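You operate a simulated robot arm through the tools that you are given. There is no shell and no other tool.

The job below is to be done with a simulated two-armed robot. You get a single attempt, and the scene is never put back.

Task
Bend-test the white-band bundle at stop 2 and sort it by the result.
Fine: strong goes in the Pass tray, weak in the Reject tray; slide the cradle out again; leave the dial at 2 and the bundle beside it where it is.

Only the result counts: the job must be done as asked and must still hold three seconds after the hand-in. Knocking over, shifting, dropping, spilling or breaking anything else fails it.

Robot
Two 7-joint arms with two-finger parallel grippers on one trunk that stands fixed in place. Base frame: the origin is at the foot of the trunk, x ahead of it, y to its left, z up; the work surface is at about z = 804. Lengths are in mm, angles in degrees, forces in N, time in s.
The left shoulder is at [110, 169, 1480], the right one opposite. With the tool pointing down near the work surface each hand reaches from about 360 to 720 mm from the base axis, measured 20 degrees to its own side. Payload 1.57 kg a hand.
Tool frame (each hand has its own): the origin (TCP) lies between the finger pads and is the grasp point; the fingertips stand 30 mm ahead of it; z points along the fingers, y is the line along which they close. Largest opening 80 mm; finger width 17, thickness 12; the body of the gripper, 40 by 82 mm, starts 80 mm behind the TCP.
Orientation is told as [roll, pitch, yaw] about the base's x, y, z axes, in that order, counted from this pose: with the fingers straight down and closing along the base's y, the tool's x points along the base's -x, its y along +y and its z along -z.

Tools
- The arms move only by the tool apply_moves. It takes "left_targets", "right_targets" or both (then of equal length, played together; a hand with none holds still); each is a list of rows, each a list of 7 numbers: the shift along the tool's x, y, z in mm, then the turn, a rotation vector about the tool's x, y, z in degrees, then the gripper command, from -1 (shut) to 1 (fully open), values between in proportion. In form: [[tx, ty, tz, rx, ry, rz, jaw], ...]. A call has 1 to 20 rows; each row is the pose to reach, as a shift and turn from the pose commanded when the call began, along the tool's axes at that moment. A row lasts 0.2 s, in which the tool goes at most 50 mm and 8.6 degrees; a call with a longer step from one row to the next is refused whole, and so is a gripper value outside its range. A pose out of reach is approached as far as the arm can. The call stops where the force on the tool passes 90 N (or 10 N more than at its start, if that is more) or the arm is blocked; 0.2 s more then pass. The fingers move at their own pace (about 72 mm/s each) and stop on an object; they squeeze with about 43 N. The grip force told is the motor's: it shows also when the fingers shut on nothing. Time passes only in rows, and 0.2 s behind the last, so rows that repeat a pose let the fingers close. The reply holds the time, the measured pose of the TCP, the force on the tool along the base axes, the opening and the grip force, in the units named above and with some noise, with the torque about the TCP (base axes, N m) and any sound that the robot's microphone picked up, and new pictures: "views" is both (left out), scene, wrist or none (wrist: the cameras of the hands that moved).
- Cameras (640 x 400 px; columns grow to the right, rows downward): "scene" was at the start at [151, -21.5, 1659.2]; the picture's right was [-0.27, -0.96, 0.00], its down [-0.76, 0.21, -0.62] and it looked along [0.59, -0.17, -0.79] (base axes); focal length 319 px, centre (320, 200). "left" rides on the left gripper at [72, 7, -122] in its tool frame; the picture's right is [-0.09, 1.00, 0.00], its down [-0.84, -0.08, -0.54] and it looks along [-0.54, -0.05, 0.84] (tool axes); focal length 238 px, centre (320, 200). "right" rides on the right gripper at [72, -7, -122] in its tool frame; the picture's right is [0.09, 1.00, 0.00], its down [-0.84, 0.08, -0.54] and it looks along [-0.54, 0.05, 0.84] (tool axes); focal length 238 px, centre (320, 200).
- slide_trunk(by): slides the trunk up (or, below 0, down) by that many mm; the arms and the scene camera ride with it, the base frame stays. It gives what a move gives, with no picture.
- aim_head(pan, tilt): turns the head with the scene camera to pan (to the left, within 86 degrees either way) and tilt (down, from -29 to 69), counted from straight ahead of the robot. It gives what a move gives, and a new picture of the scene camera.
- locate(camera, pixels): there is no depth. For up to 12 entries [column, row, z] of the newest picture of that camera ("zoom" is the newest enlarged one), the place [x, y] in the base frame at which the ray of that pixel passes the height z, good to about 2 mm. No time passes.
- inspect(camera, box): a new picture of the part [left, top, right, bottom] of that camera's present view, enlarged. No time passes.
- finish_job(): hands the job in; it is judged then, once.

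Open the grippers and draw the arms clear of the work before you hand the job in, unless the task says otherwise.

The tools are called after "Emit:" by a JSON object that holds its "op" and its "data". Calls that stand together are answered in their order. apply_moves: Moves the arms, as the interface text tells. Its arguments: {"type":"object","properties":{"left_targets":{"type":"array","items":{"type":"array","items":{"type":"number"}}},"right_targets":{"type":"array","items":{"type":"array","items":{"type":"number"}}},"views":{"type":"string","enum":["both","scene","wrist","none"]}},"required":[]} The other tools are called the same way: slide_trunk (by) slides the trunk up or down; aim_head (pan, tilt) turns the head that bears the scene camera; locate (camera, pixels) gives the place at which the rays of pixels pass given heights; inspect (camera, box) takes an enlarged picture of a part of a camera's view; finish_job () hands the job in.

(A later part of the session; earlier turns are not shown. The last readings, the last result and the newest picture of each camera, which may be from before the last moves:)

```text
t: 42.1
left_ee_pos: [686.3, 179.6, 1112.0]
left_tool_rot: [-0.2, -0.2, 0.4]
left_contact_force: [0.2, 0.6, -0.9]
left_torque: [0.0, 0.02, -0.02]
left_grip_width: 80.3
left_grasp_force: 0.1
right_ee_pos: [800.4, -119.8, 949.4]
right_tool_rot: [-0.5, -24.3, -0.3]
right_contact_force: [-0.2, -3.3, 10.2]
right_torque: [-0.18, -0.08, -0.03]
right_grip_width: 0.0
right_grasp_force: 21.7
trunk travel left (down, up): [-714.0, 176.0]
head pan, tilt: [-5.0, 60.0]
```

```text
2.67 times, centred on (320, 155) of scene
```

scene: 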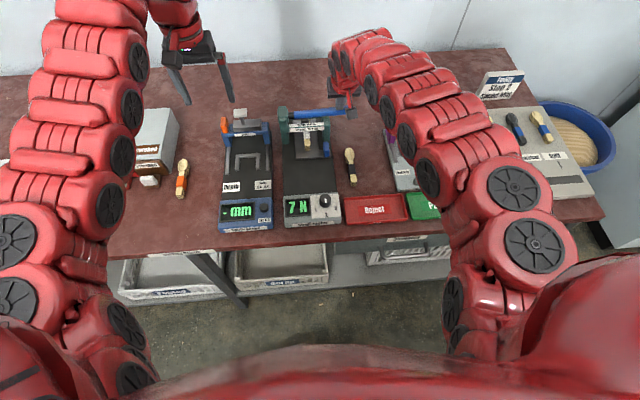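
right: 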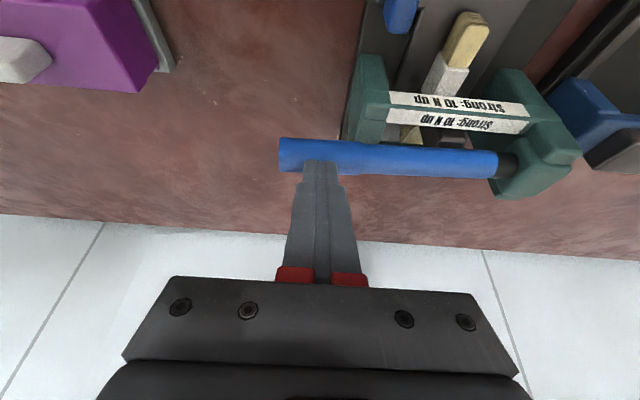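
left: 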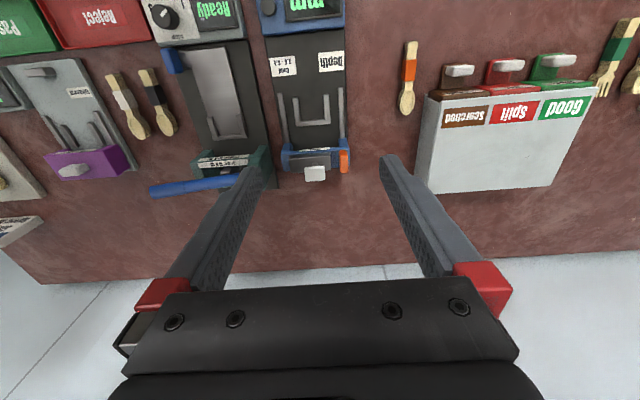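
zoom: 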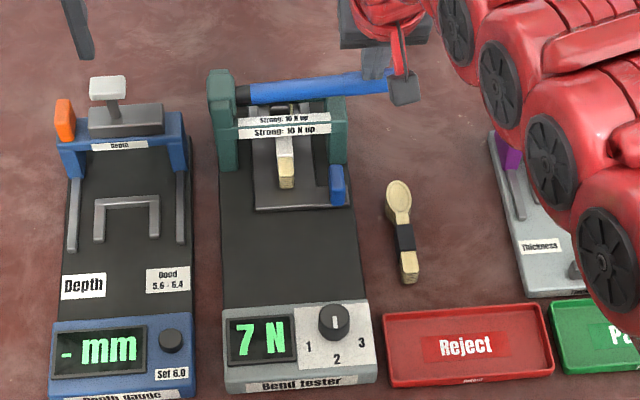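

The display reads "7 N" while bending proceeds. I continue slowly to the stop, watching the display.

Emit:
{"op": "apply_moves", "data": {"right_targets": [[0.8, 0, 1.8, 0, 0, 0, -1], [1.6, 0, 3.7, 0, 0, 0, -1], [2.4, 0, 5.5, 0, 0, 0, -1]], "views": "scene"}}

Emit:
{"op": "inspect", "data": {"camera": "scene", "box": [265, 80, 375, 230]}}

```text
t: 43.0
left_ee_pos: [683.9, 180.6, 1113.4]
left_tool_rot: [-0.3, -0.2, 0.5]
left_contact_force: [-0.7, -0.4, 0.0]
left_torque: [0.01, 0.0, -0.02]
left_grip_width: 80.2
left_grasp_force: 0.1
right_ee_pos: [800.6, -118.4, 947.5]
right_tool_rot: [-0.6, -24.7, -0.3]
right_contact_force: [4.5, -4.4, 39.9]
right_torque: [-0.34, -0.52, -0.01]
right_grip_width: 0.0
right_grasp_force: 21.5
trunk travel left (down, up): [-714.0, 176.0]
head pan, tilt: [-5.0, 60.0]
```

scene: 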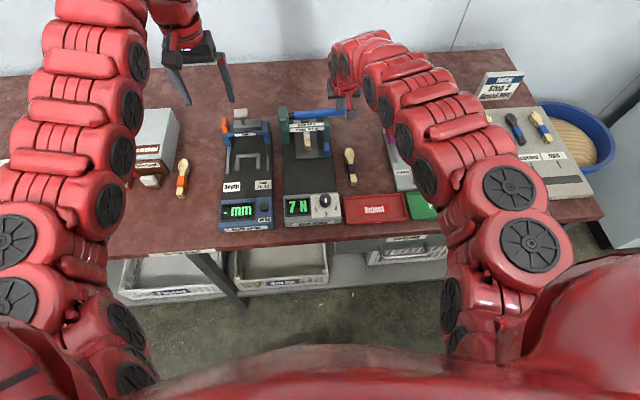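

```text
2.67 times, centred on (320, 155) of scene
```

zoom: 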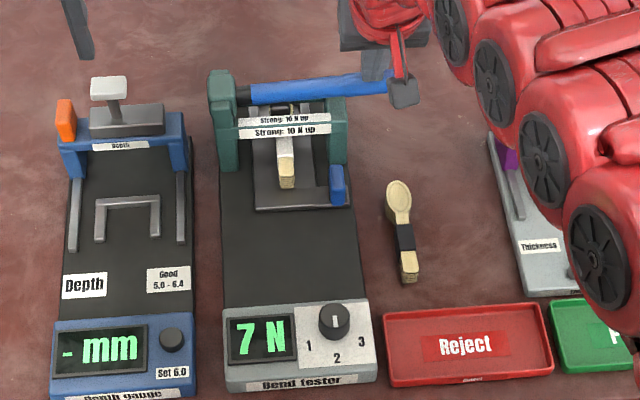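

The lever is at its stop (40 N, no more movement) with the display at "7 N". I verify the reading closely, then release the lever by rising.

Emit:
{"op": "inspect", "data": {"camera": "scene", "box": [280, 190, 345, 230]}}

Emit:
{"op": "apply_moves", "data": {"right_targets": [[-2.4, 0, -5.5, 0, 0, 0, -1], [-5.7, 0, -12.8, 0, 0, 0, -1], [-9.7, 0, -22, 0, 0, 0, -1], [-14, 0, -32, 0, 0, 0, -1], [-20, 0, -45, 0, 0, 0, -1], [-28, 0, -60, 0, 0, 0, -1]], "views": "both"}}

Emit:
{"op": "inspect", "data": {"camera": "scene", "box": [265, 80, 375, 230]}}

```text
9.85 times, centred on (312, 210) of scene
```

zoom: 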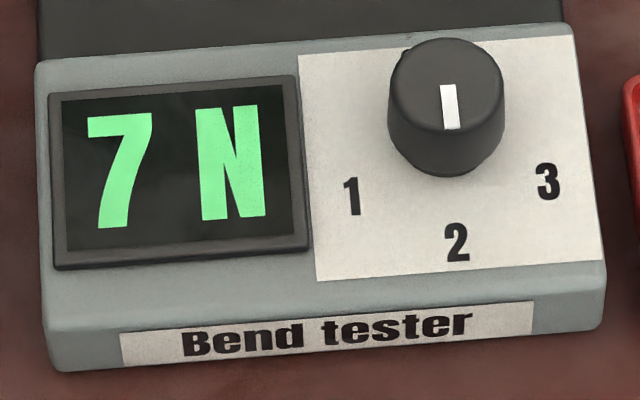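

```text
t: 44.4
left_ee_pos: [687.8, 181.2, 1111.0]
left_tool_rot: [-0.2, -0.1, 0.4]
left_contact_force: [0.3, 1.1, -0.9]
left_torque: [0.0, -0.03, 0.0]
left_grip_width: 80.2
left_grasp_force: 0.1
right_ee_pos: [800.7, -115.9, 1006.6]
right_tool_rot: [-0.5, -24.0, -0.2]
right_contact_force: [0.5, -0.1, -0.2]
right_torque: [-0.01, -0.01, -0.01]
right_grip_width: 0.1
right_grasp_force: 21.3
trunk travel left (down, up): [-714.0, 176.0]
head pan, tilt: [-5.0, 60.0]
```

scene: 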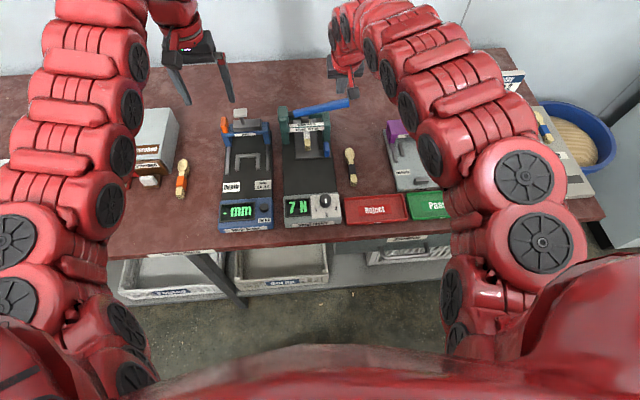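
right: 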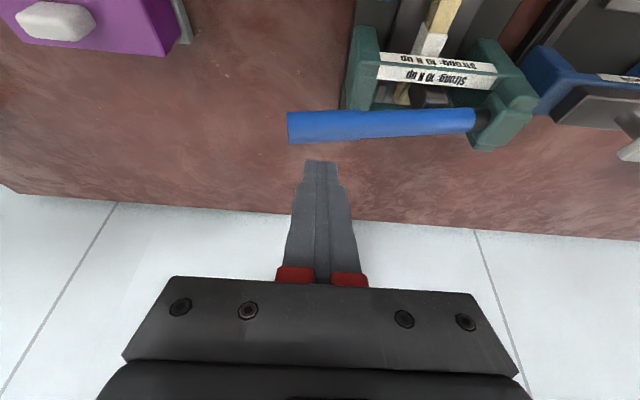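

```text
2.67 times, centred on (320, 155) of scene
```

zoom: 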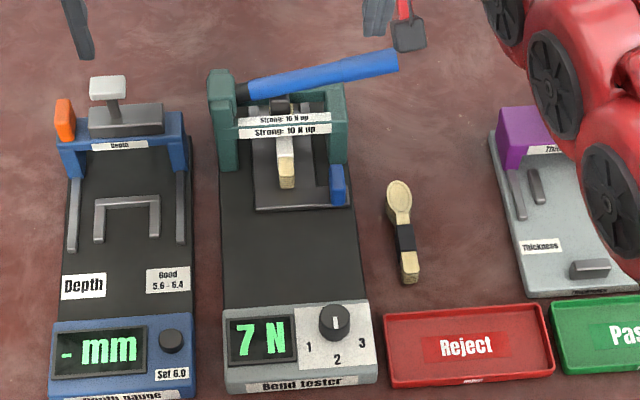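

The reading holds at 7 N: below 10 N, so the bundle is weak → Reject. Next I bring the right hand back over the handle (now x≈716–755) with a 20° tilt and open jaws.

Emit:
{"op": "apply_moves", "data": {"right_targets": [[20, 8, -9, 0, 1, 0, -1], [45, 18, -20, 0, 2, 0, -0.1], [70, 30, -30, 0, 3, 0, -0.1], [82, 40, -20, 0, 4, 0, -0.1], [92, 41, 5, 0, 4, 0, -0.1], [100, 41, 21, 0, 4, 0, -0.1]], "views": "both"}}

Emit:
{"op": "inspect", "data": {"camera": "right", "box": [240, 80, 480, 270]}}

```text
t: 45.8
left_ee_pos: [688.9, 181.1, 1110.2]
left_tool_rot: [-0.3, -0.1, 0.4]
left_contact_force: [-0.2, -0.6, -0.8]
left_torque: [-0.01, 0.03, -0.01]
left_grip_width: 79.9
left_grasp_force: 0.1
right_ee_pos: [718.7, -77.4, 946.2]
right_tool_rot: [-0.5, -20.0, -0.5]
right_contact_force: [-0.3, 0.0, 0.0]
right_torque: [-0.01, -0.01, -0.01]
right_grip_width: 36.0
right_grasp_force: 0.0
right hand out of reach, approached as far as the arm can: row 3, 4
trunk travel left (down, up): [-714.0, 176.0]
head pan, tilt: [-5.0, 60.0]
```

scene: 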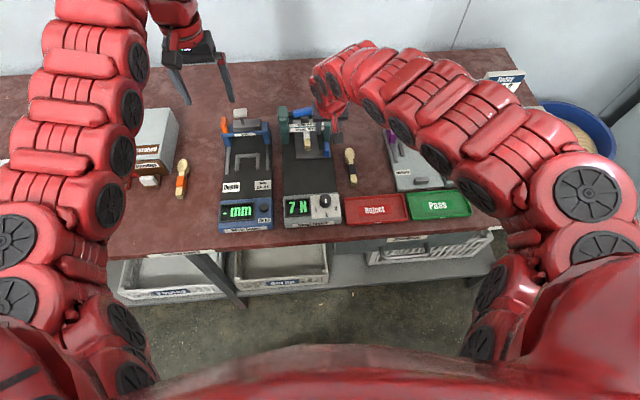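
right: 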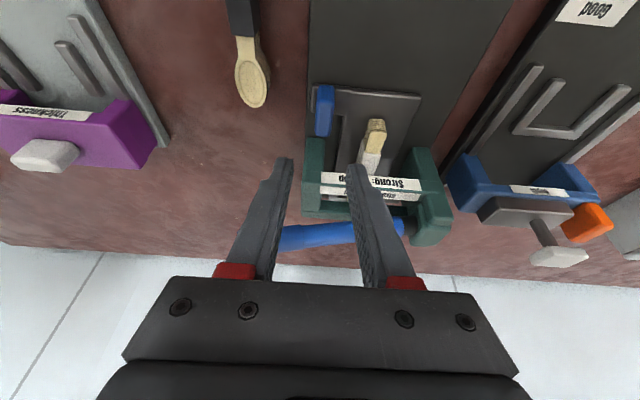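

```text
2.11 times, centred on (360, 175) of right
```

zoom: 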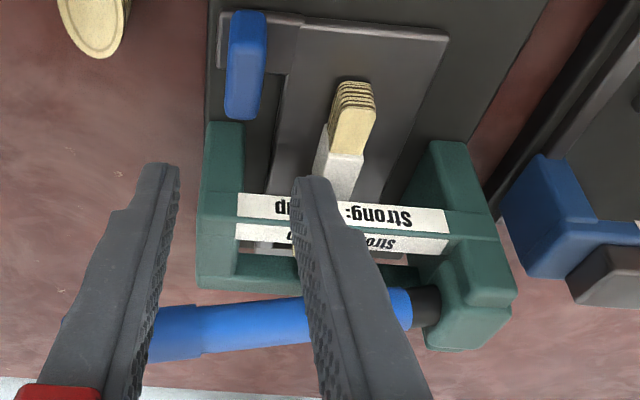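

I locate the handle in this zoom.

Emit:
{"op": "locate", "data": {"camera": "zoom", "pixels": [[246, 12, 848], [242, 116, 848], [228, 60, 846], [267, 60, 846], [205, 125, 880], [445, 35, 826]]}}

```text
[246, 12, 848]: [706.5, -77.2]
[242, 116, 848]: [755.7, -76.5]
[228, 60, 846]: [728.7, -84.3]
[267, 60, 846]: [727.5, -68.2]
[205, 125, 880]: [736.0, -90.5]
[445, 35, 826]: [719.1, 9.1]
```

Handle centre is y≈-76.3, x≈716–755. I descend straight to TCP (719,-76.5,863) and grip it.

Emit:
{"op": "apply_moves", "data": {"right_targets": [[9, 1, 25, 0, 0, 0, -0.1], [18, 1, 50, 0, 0, 0, -0.1], [25, 1, 70, 0, 0, 0, -0.1], [28.6, 1, 78.5, 0, 0, 0, -0.1], [28.6, 1, 78.5, 0, 0, 0, -0.1]], "views": "wrist"}}

Emit:
{"op": "inspect", "data": {"camera": "right", "box": [240, 100, 440, 270]}}

```text
t: 47.0
left_ee_pos: [686.7, 181.0, 1111.3]
left_tool_rot: [-0.3, 0.0, 0.4]
left_contact_force: [0.7, 0.3, -0.2]
left_torque: [-0.02, -0.01, -0.01]
left_grip_width: 80.0
left_grasp_force: 0.0
right_ee_pos: [720.0, -76.5, 863.4]
right_tool_rot: [-0.5, -20.0, -0.3]
right_contact_force: [-0.3, -0.5, 0.6]
right_torque: [0.02, 0.02, 0.0]
right_grip_width: 36.0
right_grasp_force: 0.0
trunk travel left (down, up): [-714.0, 176.0]
head pan, tilt: [-5.0, 60.0]
```

right: 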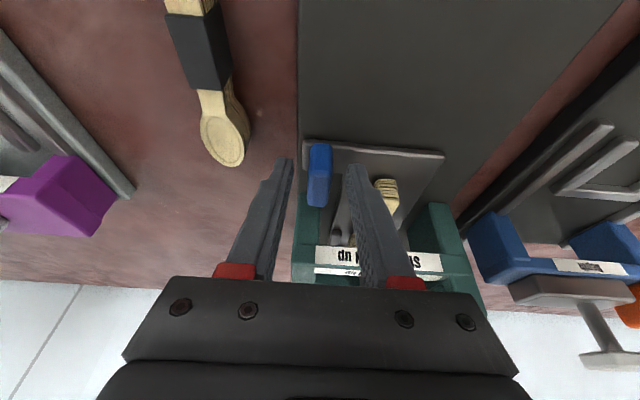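

```text
2.35 times, centred on (340, 185) of right
```

zoom: 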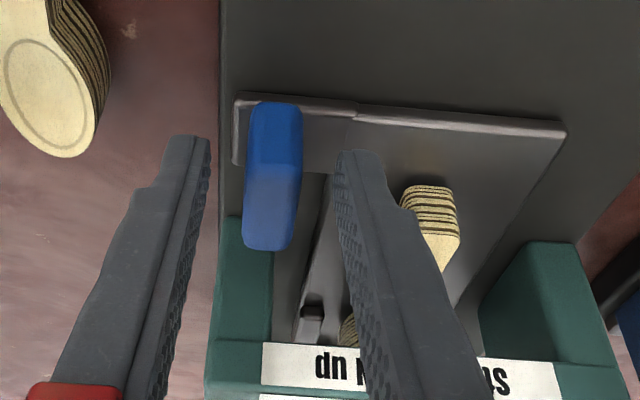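

The handle sits between the fingers, well centred. I close and then pull back toward -x in small rows (tilted axes: mostly +tool x, -tool z).

Emit:
{"op": "apply_moves", "data": {"right_targets": [[0, 0, 0, 0, 0, 0, -1], [0, 0, 0, 0, 0, 0, -1], [0, 0, 0, 0, 0, 0, -1]], "views": "none"}}

Emit:
{"op": "apply_moves", "data": {"right_targets": [[3.8, 0, -1.4, 0, 0, 0, -1], [9.4, 0, -3.4, 0, 0, 0, -1], [15, 0, -5.5, 0, 0, 0, -1]], "views": "wrist"}}

```text
t: 47.8
left_ee_pos: [687.5, 180.5, 1110.6]
left_tool_rot: [-0.2, 0.0, 0.3]
left_contact_force: [0.1, 0.1, 0.4]
left_torque: [0.01, -0.01, 0.03]
left_grip_width: 79.7
left_grasp_force: 0.1
right_ee_pos: [720.3, -75.9, 864.2]
right_tool_rot: [-0.5, -20.0, -0.2]
right_contact_force: [0.1, -0.1, -0.7]
right_torque: [0.39, 0.06, 0.48]
right_grip_width: 15.9
right_grasp_force: 31.5
trunk travel left (down, up): [-714.0, 176.0]
head pan, tilt: [-5.0, 60.0]
```

```text
t: 48.5
left_ee_pos: [686.9, 180.2, 1111.5]
left_tool_rot: [-0.3, 0.0, 0.4]
left_contact_force: [0.6, 0.6, 0.3]
left_torque: [-0.02, -0.01, 0.01]
left_grip_width: 80.0
left_grasp_force: 0.1
right_ee_pos: [704.6, -75.5, 864.1]
right_tool_rot: [-0.5, -20.0, -0.3]
right_contact_force: [-0.4, -0.1, 5.6]
right_torque: [0.28, 0.61, 0.43]
right_grip_width: 16.0
right_grasp_force: 31.5
trunk travel left (down, up): [-714.0, 176.0]
head pan, tilt: [-5.0, 60.0]
```

right: 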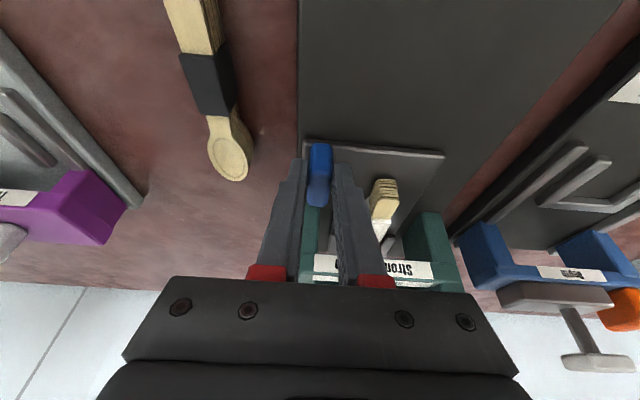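

The cradle follows. I pull another 14 mm and then will regrip tool-down.

Emit:
{"op": "apply_moves", "data": {"right_targets": [[4.7, 0, -1.7, 0, 0, 0, -1], [9.4, 0, -3.4, 0, 0, 0, -1], [13.2, 0, -4.8, 0, 0, 0, -1]], "views": "none"}}

```text
t: 49.4
left_ee_pos: [687.4, 182.6, 1111.6]
left_tool_rot: [-0.2, -0.1, 0.4]
left_contact_force: [-0.8, -0.7, -0.3]
left_torque: [-0.03, -0.02, 0.0]
left_grip_width: 79.9
left_grasp_force: 0.1
right_ee_pos: [689.5, -75.6, 863.2]
right_tool_rot: [-0.4, -20.0, -0.2]
right_contact_force: [1.0, 1.3, 11.2]
right_torque: [0.39, 0.53, 0.48]
right_grip_width: 15.8
right_grasp_force: 31.8
trunk travel left (down, up): [-714.0, 176.0]
head pan, tilt: [-5.0, 60.0]
```

Working well; upward force is 11 N so I pull on with a ~1 mm rise.

Emit:
{"op": "apply_moves", "data": {"right_targets": [[4.4, 0, -2.6, 0, 0, 0, -1], [9, 0, -4.3, 0, 0, 0, -1], [13.8, 0, -6, 0, 0, 0, -1], [18.5, 0, -7.7, 0, 0, 0, -1]], "views": "wrist"}}

```text
t: 50.4
left_ee_pos: [685.6, 181.0, 1113.6]
left_tool_rot: [-0.3, -0.3, 0.4]
left_contact_force: [0.1, -0.2, -0.5]
left_torque: [0.03, 0.01, -0.01]
left_grip_width: 79.9
left_grasp_force: 0.0
right_ee_pos: [678.0, -76.2, 863.8]
right_tool_rot: [-0.6, -20.3, -0.3]
right_contact_force: [1.4, -3.8, 29.2]
right_torque: [0.3, -0.3, 0.64]
right_grip_width: 15.8
right_grasp_force: 31.5
right hand out of reach, approached as far as the arm can: row 3, 4
trunk travel left (down, up): [-714.0, 176.0]
head pan, tilt: [-5.0, 60.0]
```

right: 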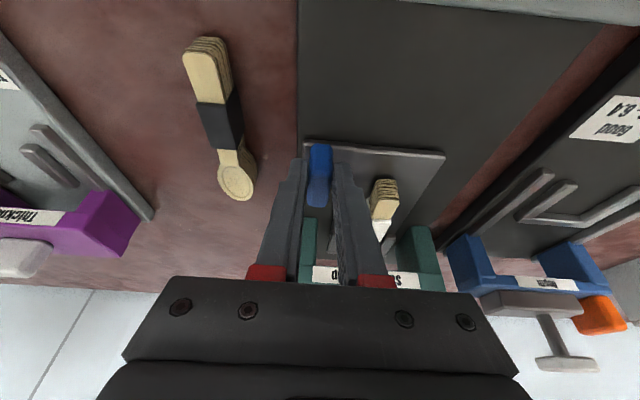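

The tilt limit is reached at x=678; I open, rise, go tool-down above the handle (centre now ≈693) and look.

Emit:
{"op": "apply_moves", "data": {"right_targets": [[0, 0, 0, 0, 0, 0, -0.1], [0, 0, 0, 0, 0, 0, -0.1], [-7, 0, -19, 0, 0, 0, -0.1], [-20, 0, -40, 0, 6.6, 0, -0.1], [-28, 0, -48, 0, 13.3, 0, -0.1], [-34.6, 0, -51.3, 0, 20, 0, -0.1], [-34.6, 0, -51.3, 0, 20, 0, -0.1]], "views": "both"}}

Emit:
{"op": "inspect", "data": {"camera": "right", "box": [240, 100, 440, 270]}}

```text
t: 52.0
left_ee_pos: [688.3, 181.3, 1111.6]
left_tool_rot: [-0.2, 0.0, 0.5]
left_contact_force: [0.1, 1.3, 0.3]
left_torque: [-0.01, -0.04, 0.01]
left_grip_width: 80.0
left_grasp_force: 0.1
right_ee_pos: [691.9, -73.7, 920.5]
right_tool_rot: [-0.5, 0.0, -0.4]
right_contact_force: [-0.1, 1.1, 0.6]
right_torque: [-0.03, -0.03, 0.0]
right_grip_width: 35.9
right_grasp_force: 0.0
right hand out of reach, approached as far as the arm can: row 3
trunk travel left (down, up): [-714.0, 176.0]
head pan, tilt: [-5.0, 60.0]
```

scene: 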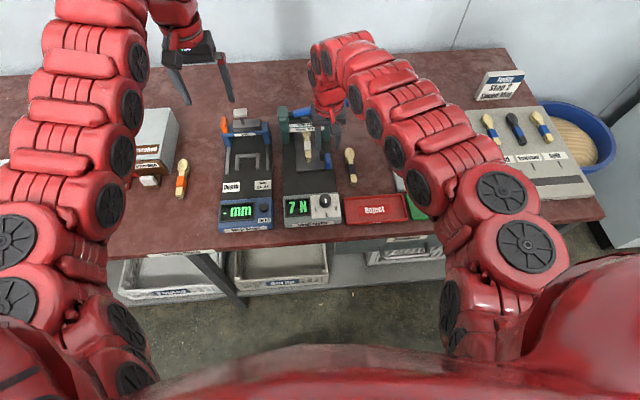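
right: 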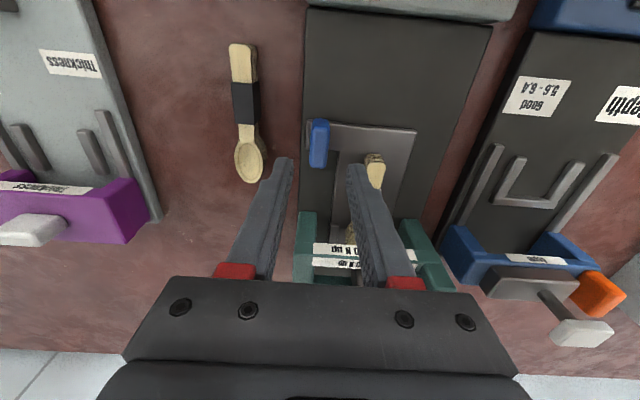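

```text
2.35 times, centred on (340, 185) of right
```

zoom: 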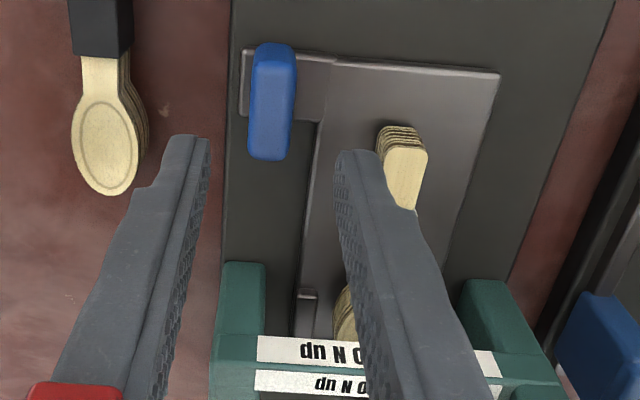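

Emit:
{"op": "locate", "data": {"camera": "zoom", "pixels": [[272, 46, 848], [268, 158, 848], [250, 100, 846], [297, 100, 846], [500, 72, 826]]}}

```text
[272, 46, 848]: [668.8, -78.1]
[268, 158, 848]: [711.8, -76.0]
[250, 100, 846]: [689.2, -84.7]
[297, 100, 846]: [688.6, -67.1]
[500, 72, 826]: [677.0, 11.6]
```

The handle centre is at (690,-76), plate edge at 677, so about 75 mm remain. I descend tool-down onto it and grip.

Emit:
{"op": "apply_moves", "data": {"right_targets": [[2, -2, 20, 0, 0, 0, -0.1], [2, -2.3, 45, 0, 0, 0, -0.1], [2, -2.3, 57, 0, 0, 0, -0.1], [2, -2.3, 57, 0, 0, 0, -1], [2, -2.3, 57, 0, 0, 0, -1], [2, -2.3, 57, 0, 0, 0, -1]], "views": "none"}}

Emit:
{"op": "apply_moves", "data": {"right_targets": [[5, 0, 0, 0, 0, 0, -1], [13, 0, 0, 0, 0, 0, -1], [21, 0, 0, 0, 0, 0, -1], [29, 0, 0, 0, 0, 0, -1], [37, 0, 0, 0, 0, 0, -1]], "views": "wrist"}}

```text
t: 53.4
left_ee_pos: [689.5, 181.7, 1109.4]
left_tool_rot: [-0.3, 0.0, 0.5]
left_contact_force: [-0.7, 0.9, 0.3]
left_torque: [0.03, 0.01, 0.01]
left_grip_width: 80.1
left_grasp_force: 0.0
right_ee_pos: [690.1, -75.2, 864.7]
right_tool_rot: [-0.4, 0.1, -0.3]
right_contact_force: [-0.7, 9.8, -8.7]
right_torque: [0.7, 0.22, 0.42]
right_grip_width: 15.8
right_grasp_force: 31.6
trunk travel left (down, up): [-714.0, 176.0]
head pan, tilt: [-5.0, 60.0]
```

```text
t: 54.5
left_ee_pos: [687.4, 182.8, 1111.2]
left_tool_rot: [-0.3, 0.1, 0.4]
left_contact_force: [0.2, 0.1, 0.0]
left_torque: [0.01, 0.0, -0.03]
left_grip_width: 79.9
left_grasp_force: 0.1
right_ee_pos: [653.1, -76.5, 863.0]
right_tool_rot: [-0.5, 0.0, -0.5]
right_contact_force: [-1.4, 11.2, -5.6]
right_torque: [0.77, -0.94, 0.38]
right_grip_width: 15.5
right_grasp_force: 31.6
trunk travel left (down, up): [-714.0, 176.0]
head pan, tilt: [-5.0, 60.0]
```

right: 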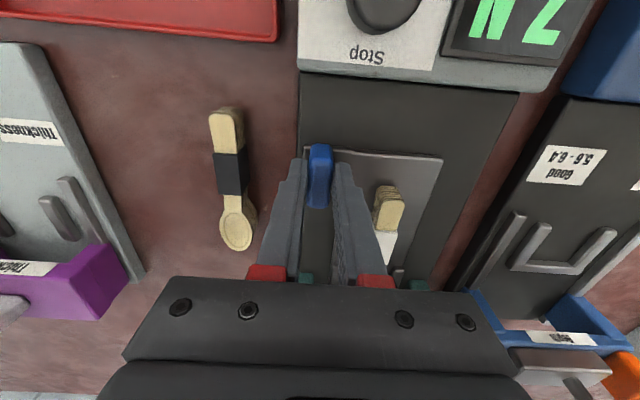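

The cradle follows smoothly. I pull the remaining ~38 mm, the last bit slowly to feel the outer stop.

Emit:
{"op": "apply_moves", "data": {"right_targets": [[8, 0.5, 0, 0, 0, 0, -1], [16, 0.5, 0, 0, 0, 0, -1], [24, 0.5, 0, 0, 0, 0, -1], [30, 0.5, 0, 0, 0, 0, -1], [33, 0.5, 0, 0, 0, 0, -1], [36, 0.5, 0, 0, 0, 0, -1]], "views": "none"}}

Emit:
{"op": "apply_moves", "data": {"right_targets": [[1, 0, 0, 0, 0, 0, -1], [2, 0, 0, 0, 0, 0, -1], [3.5, 0, 0, 0, 0, 0, -1]], "views": "both"}}

```text
t: 56.0
left_ee_pos: [686.9, 182.0, 1110.6]
left_tool_rot: [-0.4, -0.2, 0.5]
left_contact_force: [0.4, -0.2, 0.5]
left_torque: [-0.03, 0.03, 0.04]
left_grip_width: 79.8
left_grasp_force: 0.0
right_ee_pos: [616.6, -75.9, 863.3]
right_tool_rot: [-0.5, 0.0, -0.5]
right_contact_force: [-0.7, 10.8, 6.2]
right_torque: [0.6, 0.02, 0.35]
right_grip_width: 15.8
right_grasp_force: 31.1
trunk travel left (down, up): [-714.0, 176.0]
head pan, tilt: [-5.0, 60.0]
```

```text
t: 56.8
left_ee_pos: [687.4, 182.6, 1110.9]
left_tool_rot: [-0.3, 0.0, 0.5]
left_contact_force: [-0.1, 0.2, 0.2]
left_torque: [0.0, -0.03, 0.02]
left_grip_width: 79.9
left_grasp_force: 0.0
right_ee_pos: [614.0, -75.6, 863.4]
right_tool_rot: [-0.4, -0.1, -0.3]
right_contact_force: [-1.1, 10.7, 2.5]
right_torque: [0.77, -0.2, 0.39]
right_grip_width: 15.8
right_grasp_force: 31.4
trunk travel left (down, up): [-714.0, 176.0]
head pan, tilt: [-5.0, 60.0]
```

scene: 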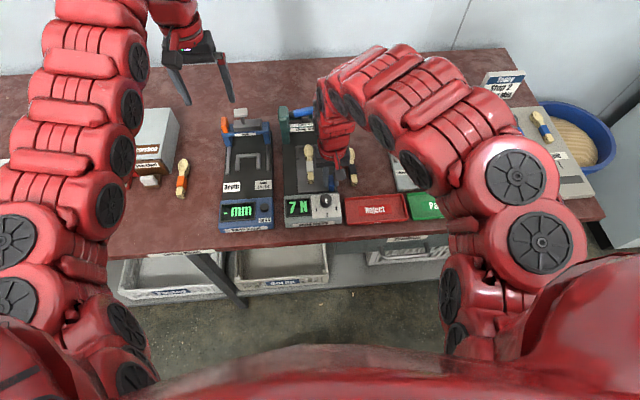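
right: 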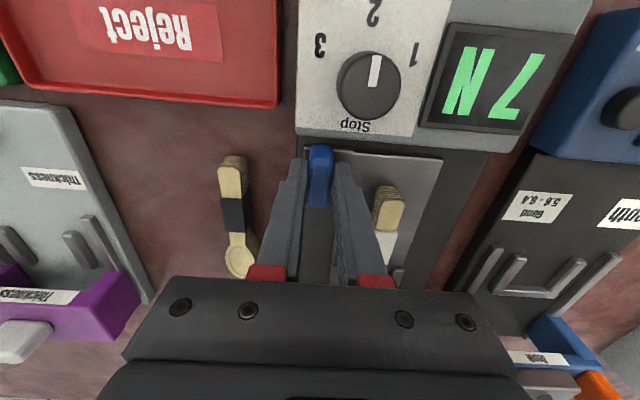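

Still no end-stop force; I pull in further small steps to make sure it's fully out.

Emit:
{"op": "apply_moves", "data": {"right_targets": [[1.5, 0, 0, 0, 0, 0, -1], [3, 0, 0, 0, 0, 0, -1]], "views": "none"}}

Emit:
{"op": "apply_moves", "data": {"right_targets": [[1.5, 0, 0, 0, 0, 0, -1], [3, 0, 0, 0, 0, 0, -1]], "views": "wrist"}}

```text
t: 57.4
left_ee_pos: [686.8, 183.5, 1112.0]
left_tool_rot: [-0.3, -0.2, 0.5]
left_contact_force: [0.1, 0.2, 0.3]
left_torque: [0.01, -0.01, 0.04]
left_grip_width: 79.9
left_grasp_force: 0.0
right_ee_pos: [613.1, -76.2, 863.7]
right_tool_rot: [-0.6, -0.1, -0.5]
right_contact_force: [0.8, 10.9, 14.3]
right_torque: [0.76, 0.82, 0.44]
right_grip_width: 16.0
right_grasp_force: 31.4
trunk travel left (down, up): [-714.0, 176.0]
head pan, tilt: [-5.0, 60.0]
```

```text
t: 58.0
left_ee_pos: [690.3, 182.4, 1109.6]
left_tool_rot: [-0.3, 0.2, 0.5]
left_contact_force: [-0.4, 0.1, -1.1]
left_torque: [0.0, -0.02, 0.02]
left_grip_width: 80.0
left_grasp_force: 0.1
right_ee_pos: [613.2, -75.8, 863.4]
right_tool_rot: [-0.6, -0.3, -0.5]
right_contact_force: [17.0, 8.9, 4.9]
right_torque: [0.71, -0.68, 0.36]
right_grip_width: 15.7
right_grasp_force: 31.5
trunk travel left (down, up): [-714.0, 176.0]
head pan, tilt: [-5.0, 60.0]
```

right: 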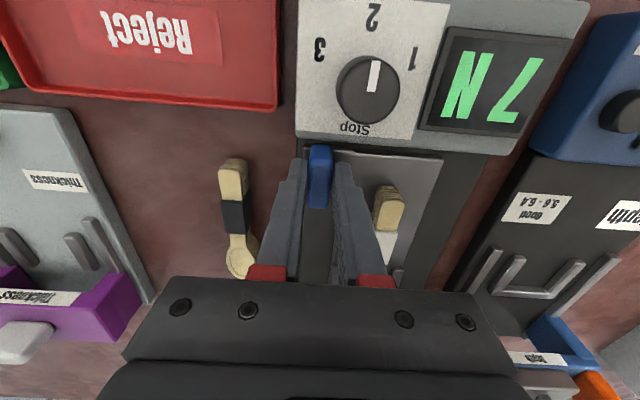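

The outer stop is reached (17 N, x stays 613). I relax, open and rise, then move above the bundle's band (≈664,-22).

Emit:
{"op": "apply_moves", "data": {"right_targets": [[-3, 0, 0, 0, 0, 0, -1], [-3, 0, 0, 0, 0, 0, -0.1], [-3, 0, 0, 0, 0, 0, -0.1], [-3, 0, -25, 0, 0, 0, -0.1], [-3, 0, -65, 0, 0, 0, -0.1], [-25, 25, -75, 0, 0, 0.5, -0.1], [-50, 53, -75, 0, 0, 0.5, -0.1], [-50, 53, -70, 0, 0, 0.5, -0.1]], "views": "both"}}

Emit:
{"op": "inspect", "data": {"camera": "right", "box": [240, 60, 440, 270]}}

```text
t: 59.8
left_ee_pos: [688.1, 181.4, 1109.3]
left_tool_rot: [-0.1, -0.1, 0.4]
left_contact_force: [-0.2, -1.0, 0.4]
left_torque: [0.04, 0.02, 0.01]
left_grip_width: 80.1
left_grasp_force: 0.1
right_ee_pos: [659.5, -23.6, 933.8]
right_tool_rot: [-0.5, 0.1, -1.0]
right_contact_force: [-0.1, 0.4, 0.9]
right_torque: [0.01, 0.01, -0.01]
right_grip_width: 36.1
right_grasp_force: 0.0
right hand out of reach, approached as far as the arm can: row 5
trunk travel left (down, up): [-714.0, 176.0]
head pan, tilt: [-5.0, 60.0]
```

scene: 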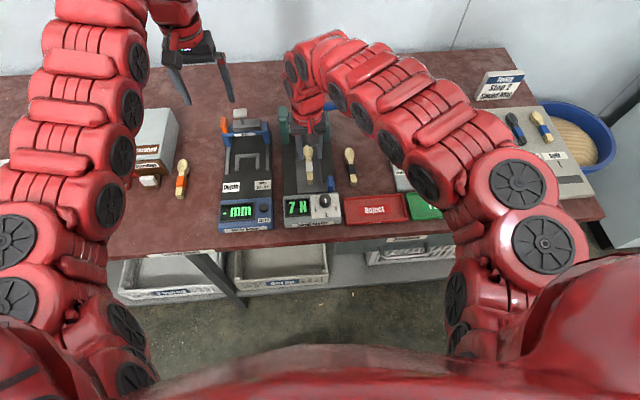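
right: 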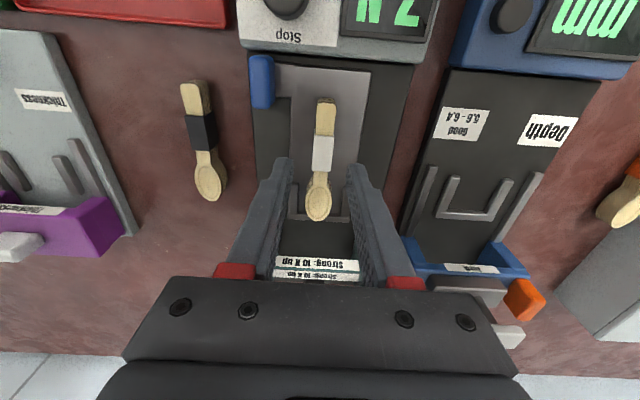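

```text
1.90 times, centred on (340, 165) of right
```

zoom: 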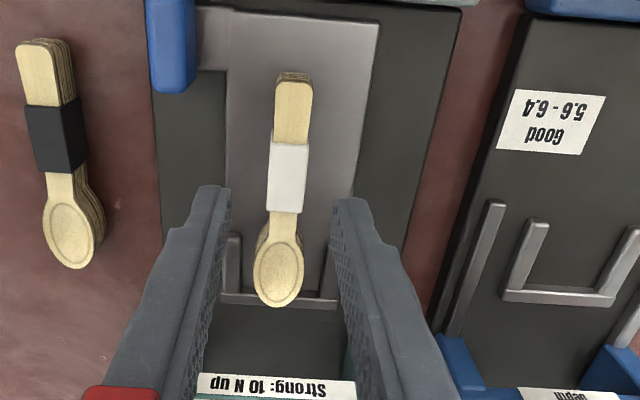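

I locate the band corners and ends of the bundle in the zoom (top at z≈844).

Emit:
{"op": "locate", "data": {"camera": "zoom", "pixels": [[293, 80, 844], [290, 145, 844], [285, 210, 844], [280, 303, 844], [269, 178, 844], [308, 178, 844], [223, 295, 832], [337, 300, 832], [380, 20, 826]]}}

Emit:
{"op": "locate", "data": {"camera": "right", "pixels": [[226, 20, 815], [20, 5, 815]]}}

```text
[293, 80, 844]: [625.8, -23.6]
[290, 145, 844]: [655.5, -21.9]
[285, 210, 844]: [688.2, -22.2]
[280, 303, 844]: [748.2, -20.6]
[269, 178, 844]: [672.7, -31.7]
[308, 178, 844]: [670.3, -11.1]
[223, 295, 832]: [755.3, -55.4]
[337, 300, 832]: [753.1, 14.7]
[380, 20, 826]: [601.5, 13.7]
```

```text
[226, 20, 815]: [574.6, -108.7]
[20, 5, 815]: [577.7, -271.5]
```

The band centre is at (671,-21.5), unchanged in the cradle. I descend to z≈866 and grip it.

Emit:
{"op": "apply_moves", "data": {"right_targets": [[-5, 2, 25, 0, 0, -2, -0.1], [-9, 2, 50, 0, 0, -2, -0.1], [-9, 2, 63, 0, 0, -2, -0.1], [-9, 2, 68, 0, 0, -2, -0.1], [-9, 2, 68, 0, 0, -2, -1], [-9, 2, 68, 0, 0, -2, -1], [-9, 2, 68, 0, 0, -2, -1]], "views": "wrist"}}

```text
t: 61.4
left_ee_pos: [687.8, 180.3, 1111.6]
left_tool_rot: [-0.2, 0.1, 0.4]
left_contact_force: [0.2, 0.0, -0.2]
left_torque: [-0.02, 0.01, 0.0]
left_grip_width: 80.0
left_grasp_force: 0.1
right_ee_pos: [668.2, -22.6, 864.4]
right_tool_rot: [-0.4, 0.0, 1.0]
right_contact_force: [0.7, 0.0, 0.0]
right_torque: [-0.01, 0.01, -0.01]
right_grip_width: 14.4
right_grasp_force: 30.5
trunk travel left (down, up): [-714.0, 176.0]
head pan, tilt: [-5.0, 60.0]
```

right: 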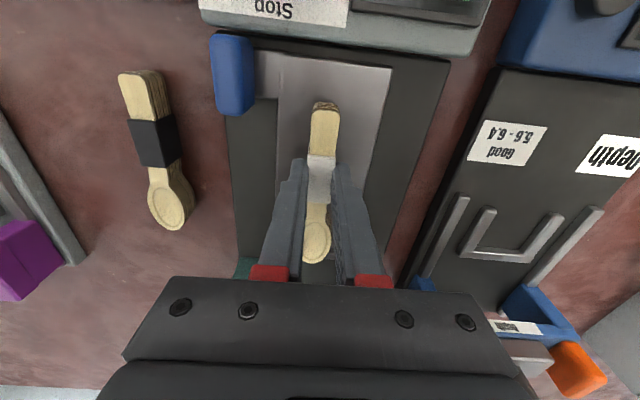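

Gripped at 14.4 mm. I lift straight up 75 mm, then carry it toward the Reject tray while starting to turn it +45° (the bundle must lie along y in the tray).

Emit:
{"op": "apply_moves", "data": {"right_targets": [[0, 0, -20, 0, 0, 0, -1], [0, 0, -50, 0, 0, 0, -1], [5, -5, -75, 0, 0, 0, -1], [20, -30, -80, 0, 0, -8, -1], [40, -60, -80, 0, 0, -16, -1], [60, -90, -80, 0, 0, -24, -1], [80, -120, -80, 0, 0, -32, -1], [100, -145, -80, 0, 0, -40, -1], [108, -157, -80, 0, 0, -46, -1]], "views": "both"}}

```text
t: 63.4
left_ee_pos: [687.2, 180.1, 1110.4]
left_tool_rot: [-0.4, 0.0, 0.3]
left_contact_force: [0.3, 0.0, 0.6]
left_torque: [-0.03, 0.02, 0.0]
left_grip_width: 79.9
left_grasp_force: 0.0
right_ee_pos: [634.3, -181.9, 930.0]
right_tool_rot: [-0.1, 0.4, 47.1]
right_contact_force: [-0.2, 0.9, -0.3]
right_torque: [0.01, -0.01, 0.0]
right_grip_width: 14.5
right_grasp_force: 30.7
right hand out of reach, approached as far as the arm can: row 6, 7, 8, 9
trunk travel left (down, up): [-714.0, 176.0]
head pan, tilt: [-5.0, 60.0]
```

scene: 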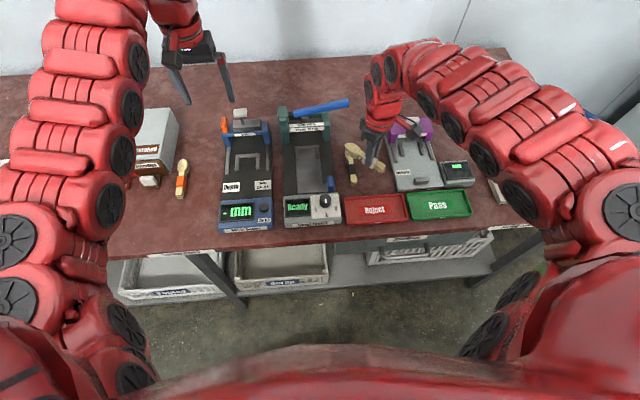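
right: 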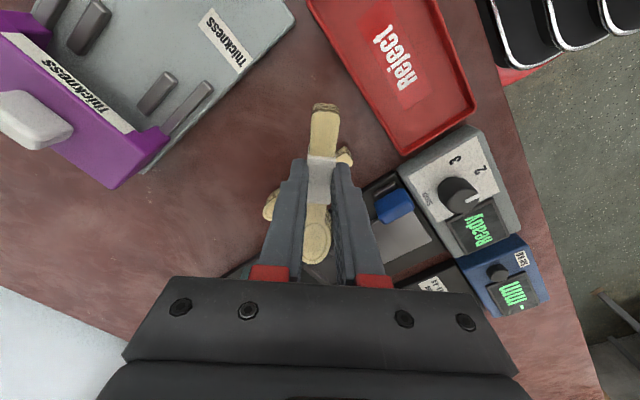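

The inner reach limit stopped it at x=634; nothing was touched. I slide the trunk back up 80 mm to regain near reach.

Emit:
{"op": "slide_trunk", "data": {"by": 80}}

```text
t: 64.5
left_ee_pos: [687.4, 180.7, 1190.2]
left_tool_rot: [-0.2, 0.0, 0.4]
left_contact_force: [0.5, 0.5, -0.3]
left_torque: [0.01, 0.04, 0.03]
left_grip_width: 79.7
left_grasp_force: 0.1
right_ee_pos: [635.0, -181.2, 1007.9]
right_tool_rot: [-0.1, 0.5, 47.1]
right_contact_force: [0.1, -0.8, -0.6]
right_torque: [-0.01, 0.0, 0.0]
right_grip_width: 14.2
right_grasp_force: 30.4
trunk travel left (down, up): [-794.0, 96.0]
head pan, tilt: [-5.0, 60.0]
```

Now I move down and toward the tray centre line, (541,-200,925), finishing the turn to +90°.

Emit:
{"op": "apply_moves", "data": {"right_targets": [[0, 0, 40, 0, 0, -6, -1], [10, 8, 70, 0, 0, -12, -1], [26, 18, 83, 0, 0, -18, -1], [43, 30, 83, 0, 0, -24, -1], [60, 43, 83, 0, 0, -30, -1], [78, 55.7, 83, 0, 0, -36, -1], [78, 55.7, 83, 0, 0, -43, -1], [78, 55.7, 83, 0, 0, -43, -1]], "views": "both"}}

```text
t: 66.3
left_ee_pos: [688.5, 180.5, 1190.8]
left_tool_rot: [-0.2, 0.0, 0.4]
left_contact_force: [0.0, 0.2, -1.2]
left_torque: [-0.01, -0.02, 0.0]
left_grip_width: 80.3
left_grasp_force: 0.0
right_ee_pos: [569.3, -202.4, 899.4]
right_tool_rot: [0.2, 0.5, 90.1]
right_contact_force: [0.3, 0.6, 0.6]
right_torque: [-0.01, 0.0, -0.01]
right_grip_width: 14.1
right_grasp_force: 31.0
right hand out of reach, approached as far as the arm can: row 4, 5, 6, 7, 8
trunk travel left (down, up): [-794.0, 96.0]
head pan, tilt: [-5.0, 60.0]
```

scene: 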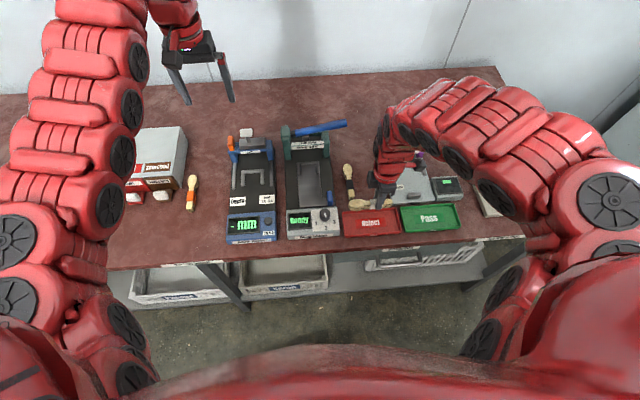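
right: 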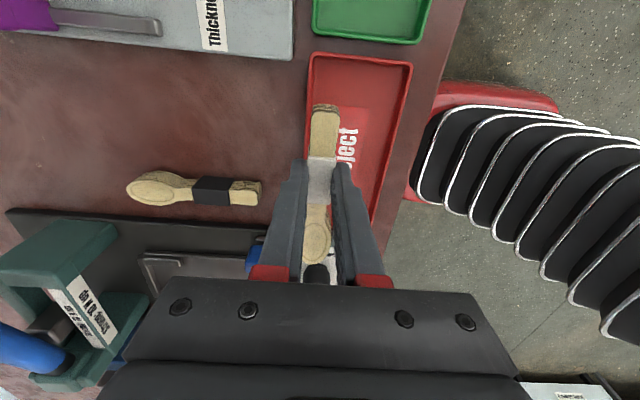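

The hand is at (569,-202,899) with yaw 90°. I locate the red tray's rim in this view.

Emit:
{"op": "inspect", "data": {"camera": "right", "box": [240, 30, 440, 280]}}

Emit:
{"op": "locate", "data": {"camera": "right", "pixels": [[312, 54, 820], [412, 66, 820], [375, 220, 820], [360, 140, 808], [324, 108, 860], [317, 262, 882]]}}

```text
1.60 times, centred on (340, 155) of right
```

zoom: 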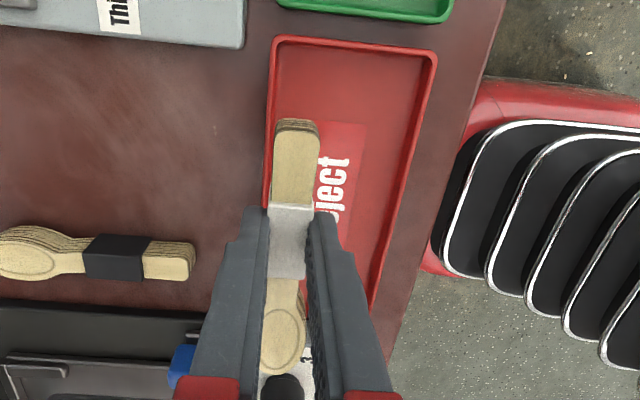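

```text
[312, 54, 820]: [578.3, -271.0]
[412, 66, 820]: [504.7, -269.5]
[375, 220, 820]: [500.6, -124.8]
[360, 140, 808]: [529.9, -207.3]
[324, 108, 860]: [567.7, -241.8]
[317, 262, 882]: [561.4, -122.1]
```

The tray spans x 504–578, y -271…-96, centre (541,-183). I raise the trunk 70 mm for more near reach, then go to x=541 at lower height.

Emit:
{"op": "slide_trunk", "data": {"by": 70}}

Emit:
{"op": "apply_moves", "data": {"right_targets": [[0, 0, 35, 0, 0, 0, -1], [0, 0, 70, 0, 0, 0, -1], [0, 10, 90, 0, 0, 0, -1], [0, 20, 95, 0, 0, 0, -1], [0, 28, 95, 0, 0, 0, -1], [0, 28, 95, 0, 0, 0, -1]], "views": "both"}}

```text
t: 67.4
left_ee_pos: [689.3, 181.0, 1261.7]
left_tool_rot: [-0.2, 0.0, 0.4]
left_contact_force: [-0.5, -0.2, -0.3]
left_torque: [0.0, 0.0, 0.02]
left_grip_width: 80.2
left_grasp_force: 0.1
right_ee_pos: [567.1, -202.5, 968.8]
right_tool_rot: [0.3, 0.4, 90.0]
right_contact_force: [0.9, 0.3, -0.1]
right_torque: [0.02, -0.01, -0.02]
right_grip_width: 14.3
right_grasp_force: 31.0
trunk travel left (down, up): [-864.0, 26.0]
head pan, tilt: [-5.0, 60.0]
```

```text
t: 68.8
left_ee_pos: [688.2, 180.3, 1262.2]
left_tool_rot: [-0.3, 0.1, 0.3]
left_contact_force: [-0.6, 0.0, -0.7]
left_torque: [0.0, 0.02, -0.01]
left_grip_width: 79.9
left_grasp_force: 0.1
right_ee_pos: [539.9, -203.3, 873.3]
right_tool_rot: [0.2, 0.5, 90.0]
right_contact_force: [-0.5, -1.1, -0.2]
right_torque: [-0.01, 0.0, 0.01]
right_grip_width: 14.4
right_grasp_force: 30.8
trunk travel left (down, up): [-864.0, 26.0]
head pan, tilt: [-5.0, 60.0]
```

scene: 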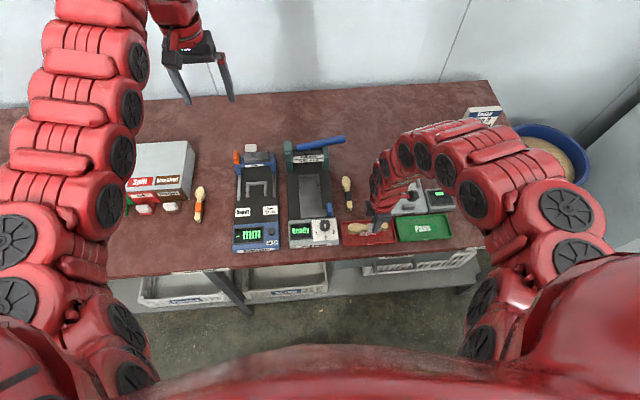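
right: 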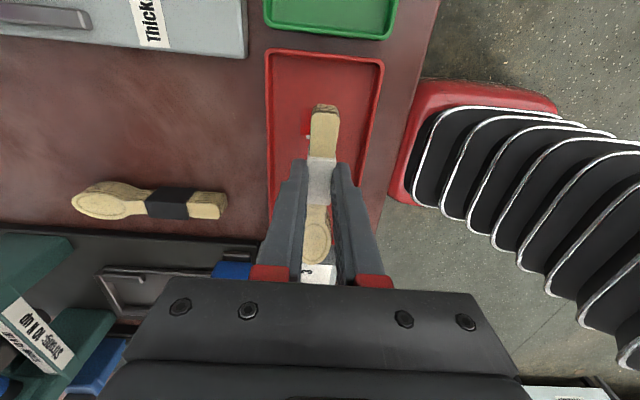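

The bundle hangs centred over the Reject tray. I lower toward the floor in small steps (contact expected near z≈846).

Emit:
{"op": "apply_moves", "data": {"right_targets": [[0, 0, 10, 0, 0, 0, -1], [0, 0, 18, 0, 0, 0, -1], [0, 0, 22, 0, 0, 0, -1]], "views": "none"}}

Emit:
{"op": "apply_moves", "data": {"right_targets": [[0, 0, 1.5, 0, 0, 0, -1], [0, 0, 3, 0, 0, 0, -1]], "views": "none"}}

```text
t: 69.6
left_ee_pos: [687.0, 183.2, 1260.6]
left_tool_rot: [-0.3, 0.1, 0.4]
left_contact_force: [-0.4, -0.1, -1.3]
left_torque: [0.03, 0.01, 0.01]
left_grip_width: 80.1
left_grasp_force: 0.1
right_ee_pos: [540.3, -203.5, 852.6]
right_tool_rot: [0.2, 0.5, 90.1]
right_contact_force: [0.4, 0.2, -0.5]
right_torque: [0.0, -0.02, 0.01]
right_grip_width: 14.2
right_grasp_force: 31.0
trunk travel left (down, up): [-864.0, 26.0]
head pan, tilt: [-5.0, 60.0]
```

```text
t: 70.2
left_ee_pos: [687.9, 179.8, 1260.1]
left_tool_rot: [-0.1, 0.0, 0.4]
left_contact_force: [0.6, -0.5, 0.4]
left_torque: [0.03, 0.0, 0.01]
left_grip_width: 80.0
left_grasp_force: 0.1
right_ee_pos: [538.8, -202.9, 850.3]
right_tool_rot: [0.3, 0.4, 90.1]
right_contact_force: [1.1, 0.0, 0.2]
right_torque: [-0.06, 0.02, 0.02]
right_grip_width: 14.3
right_grasp_force: 30.5
trunk travel left (down, up): [-864.0, 26.0]
head pan, tilt: [-5.0, 60.0]
```

No contact yet at z≈850; I continue in 1.5 mm rows.

Emit:
{"op": "apply_moves", "data": {"right_targets": [[0, 0, 1.5, 0, 0, 0, -1], [0, 0, 3, 0, 0, 0, -1]], "views": "none"}}

Emit:
{"op": "apply_moves", "data": {"right_targets": [[0, 0, 1, 0, 0, 0, -1], [0, 0, 2, 0, 0, 0, -1]], "views": "wrist"}}

```text
t: 70.8
left_ee_pos: [686.7, 182.3, 1260.9]
left_tool_rot: [-0.2, 0.1, 0.4]
left_contact_force: [0.1, 0.1, 0.0]
left_torque: [0.0, 0.01, 0.02]
left_grip_width: 80.1
left_grasp_force: 0.0
right_ee_pos: [538.9, -204.2, 846.5]
right_tool_rot: [0.1, 0.5, 89.9]
right_contact_force: [0.3, 0.1, 5.8]
right_torque: [0.45, -0.07, -0.06]
right_grip_width: 14.3
right_grasp_force: 30.2
trunk travel left (down, up): [-864.0, 26.0]
head pan, tilt: [-5.0, 60.0]
```

```text
t: 71.4
left_ee_pos: [686.6, 181.4, 1263.0]
left_tool_rot: [-0.2, -0.1, 0.5]
left_contact_force: [0.1, -0.5, 0.1]
left_torque: [0.0, -0.01, 0.02]
left_grip_width: 80.1
left_grasp_force: 0.0
right_ee_pos: [539.9, -205.2, 845.2]
right_tool_rot: [-0.1, 0.5, 90.0]
right_contact_force: [2.8, -2.1, 21.2]
right_torque: [0.52, -0.06, -0.03]
right_grip_width: 14.3
right_grasp_force: 30.8
trunk travel left (down, up): [-864.0, 26.0]
head pan, tilt: [-5.0, 60.0]
```

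right: 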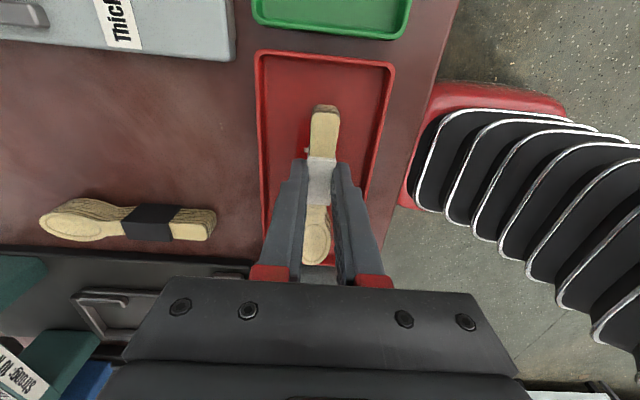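

Contact is flat on the tray floor (21 N, torque matches the bundle's centre). I relieve 1.5 mm, open to ~30 mm and rise.

Emit:
{"op": "apply_moves", "data": {"right_targets": [[0, 0, -1.8, 0, 0, 0, -1], [0, 0, -1.8, 0, 0, 0, -0.35], [0, 0, -1.8, 0, 0, 0, -0.35], [0, 0, -1.8, 0, 0, 0, -0.35], [0, 0, -15, 0, 0, 0, -0.35], [0, 0, -40, 0, 0, 0, -0.35], [0, 0, -80, 0, 0, 0, -0.2]], "views": "both"}}

Emit:
{"op": "inspect", "data": {"camera": "right", "box": [200, 30, 440, 280]}}

```text
t: 73.0
left_ee_pos: [687.3, 181.5, 1260.6]
left_tool_rot: [-0.3, 0.0, 0.4]
left_contact_force: [-0.4, 0.1, -0.1]
left_torque: [0.0, 0.02, -0.03]
left_grip_width: 79.9
left_grasp_force: 0.1
right_ee_pos: [542.9, -203.0, 925.6]
right_tool_rot: [0.3, 0.5, 90.0]
right_contact_force: [-1.1, 0.0, 0.6]
right_torque: [-0.03, -0.02, -0.01]
right_grip_width: 31.9
right_grasp_force: 0.0
right hand out of reach, approached as far as the arm can: row 7
trunk travel left (down, up): [-864.0, 26.0]
head pan, tilt: [-5.0, 60.0]
```

scene: 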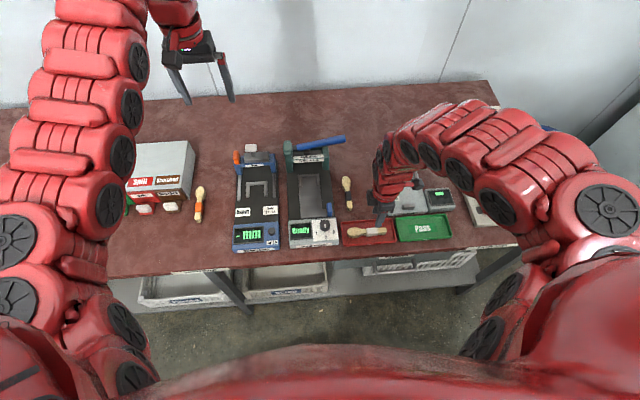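
right: 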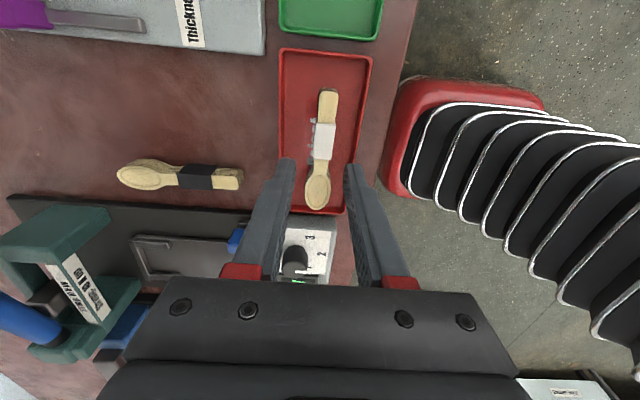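

```text
1.60 times, centred on (320, 155) of right
```

zoom: 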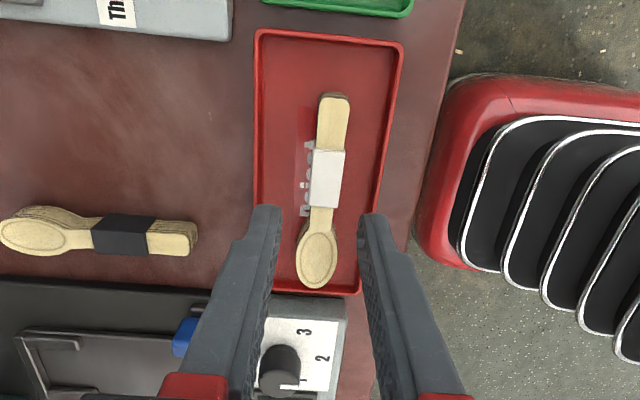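

The bundle lies fully inside the Reject tray. I retract the right hand up and to the right, turning it back.

Emit:
{"op": "apply_moves", "data": {"right_targets": [[20, -15, -30, 0, 0, 0, -0.2], [50, -30, -55, 0, 0, 7, 0], [85, -40, -80, 0, 0, 14, 0], [120, -50, -105, 0, 0, 21, 0.3], [155, -55, -130, 0, 0, 28, 0.3], [190, -60, -150, 0, 0, 35, 0.6], [225, -60, -170, 0, 0, 42, 1]], "views": "scene"}}

```text
t: 74.6
left_ee_pos: [688.0, 180.4, 1261.0]
left_tool_rot: [-0.2, -0.1, 0.4]
left_contact_force: [0.1, -0.1, 0.5]
left_torque: [0.04, 0.0, 0.04]
left_grip_width: 80.0
left_grasp_force: 0.1
right_ee_pos: [604.8, -427.8, 1096.1]
right_tool_rot: [-0.2, 0.4, 47.8]
right_contact_force: [0.2, -0.6, -0.2]
right_torque: [0.06, -0.04, 0.02]
right_grip_width: 80.1
right_grasp_force: 0.0
trunk travel left (down, up): [-864.0, 26.0]
head pan, tilt: [-5.0, 60.0]
```

scene: 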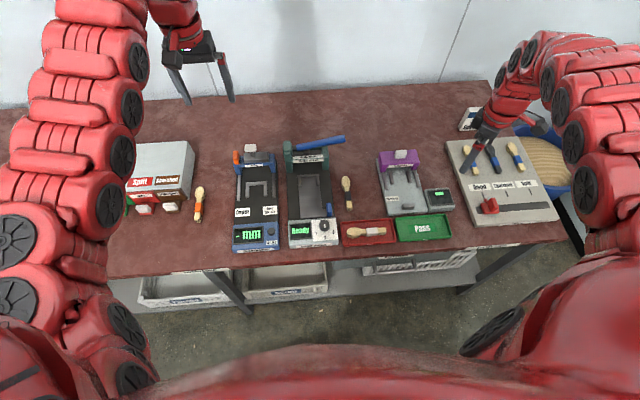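

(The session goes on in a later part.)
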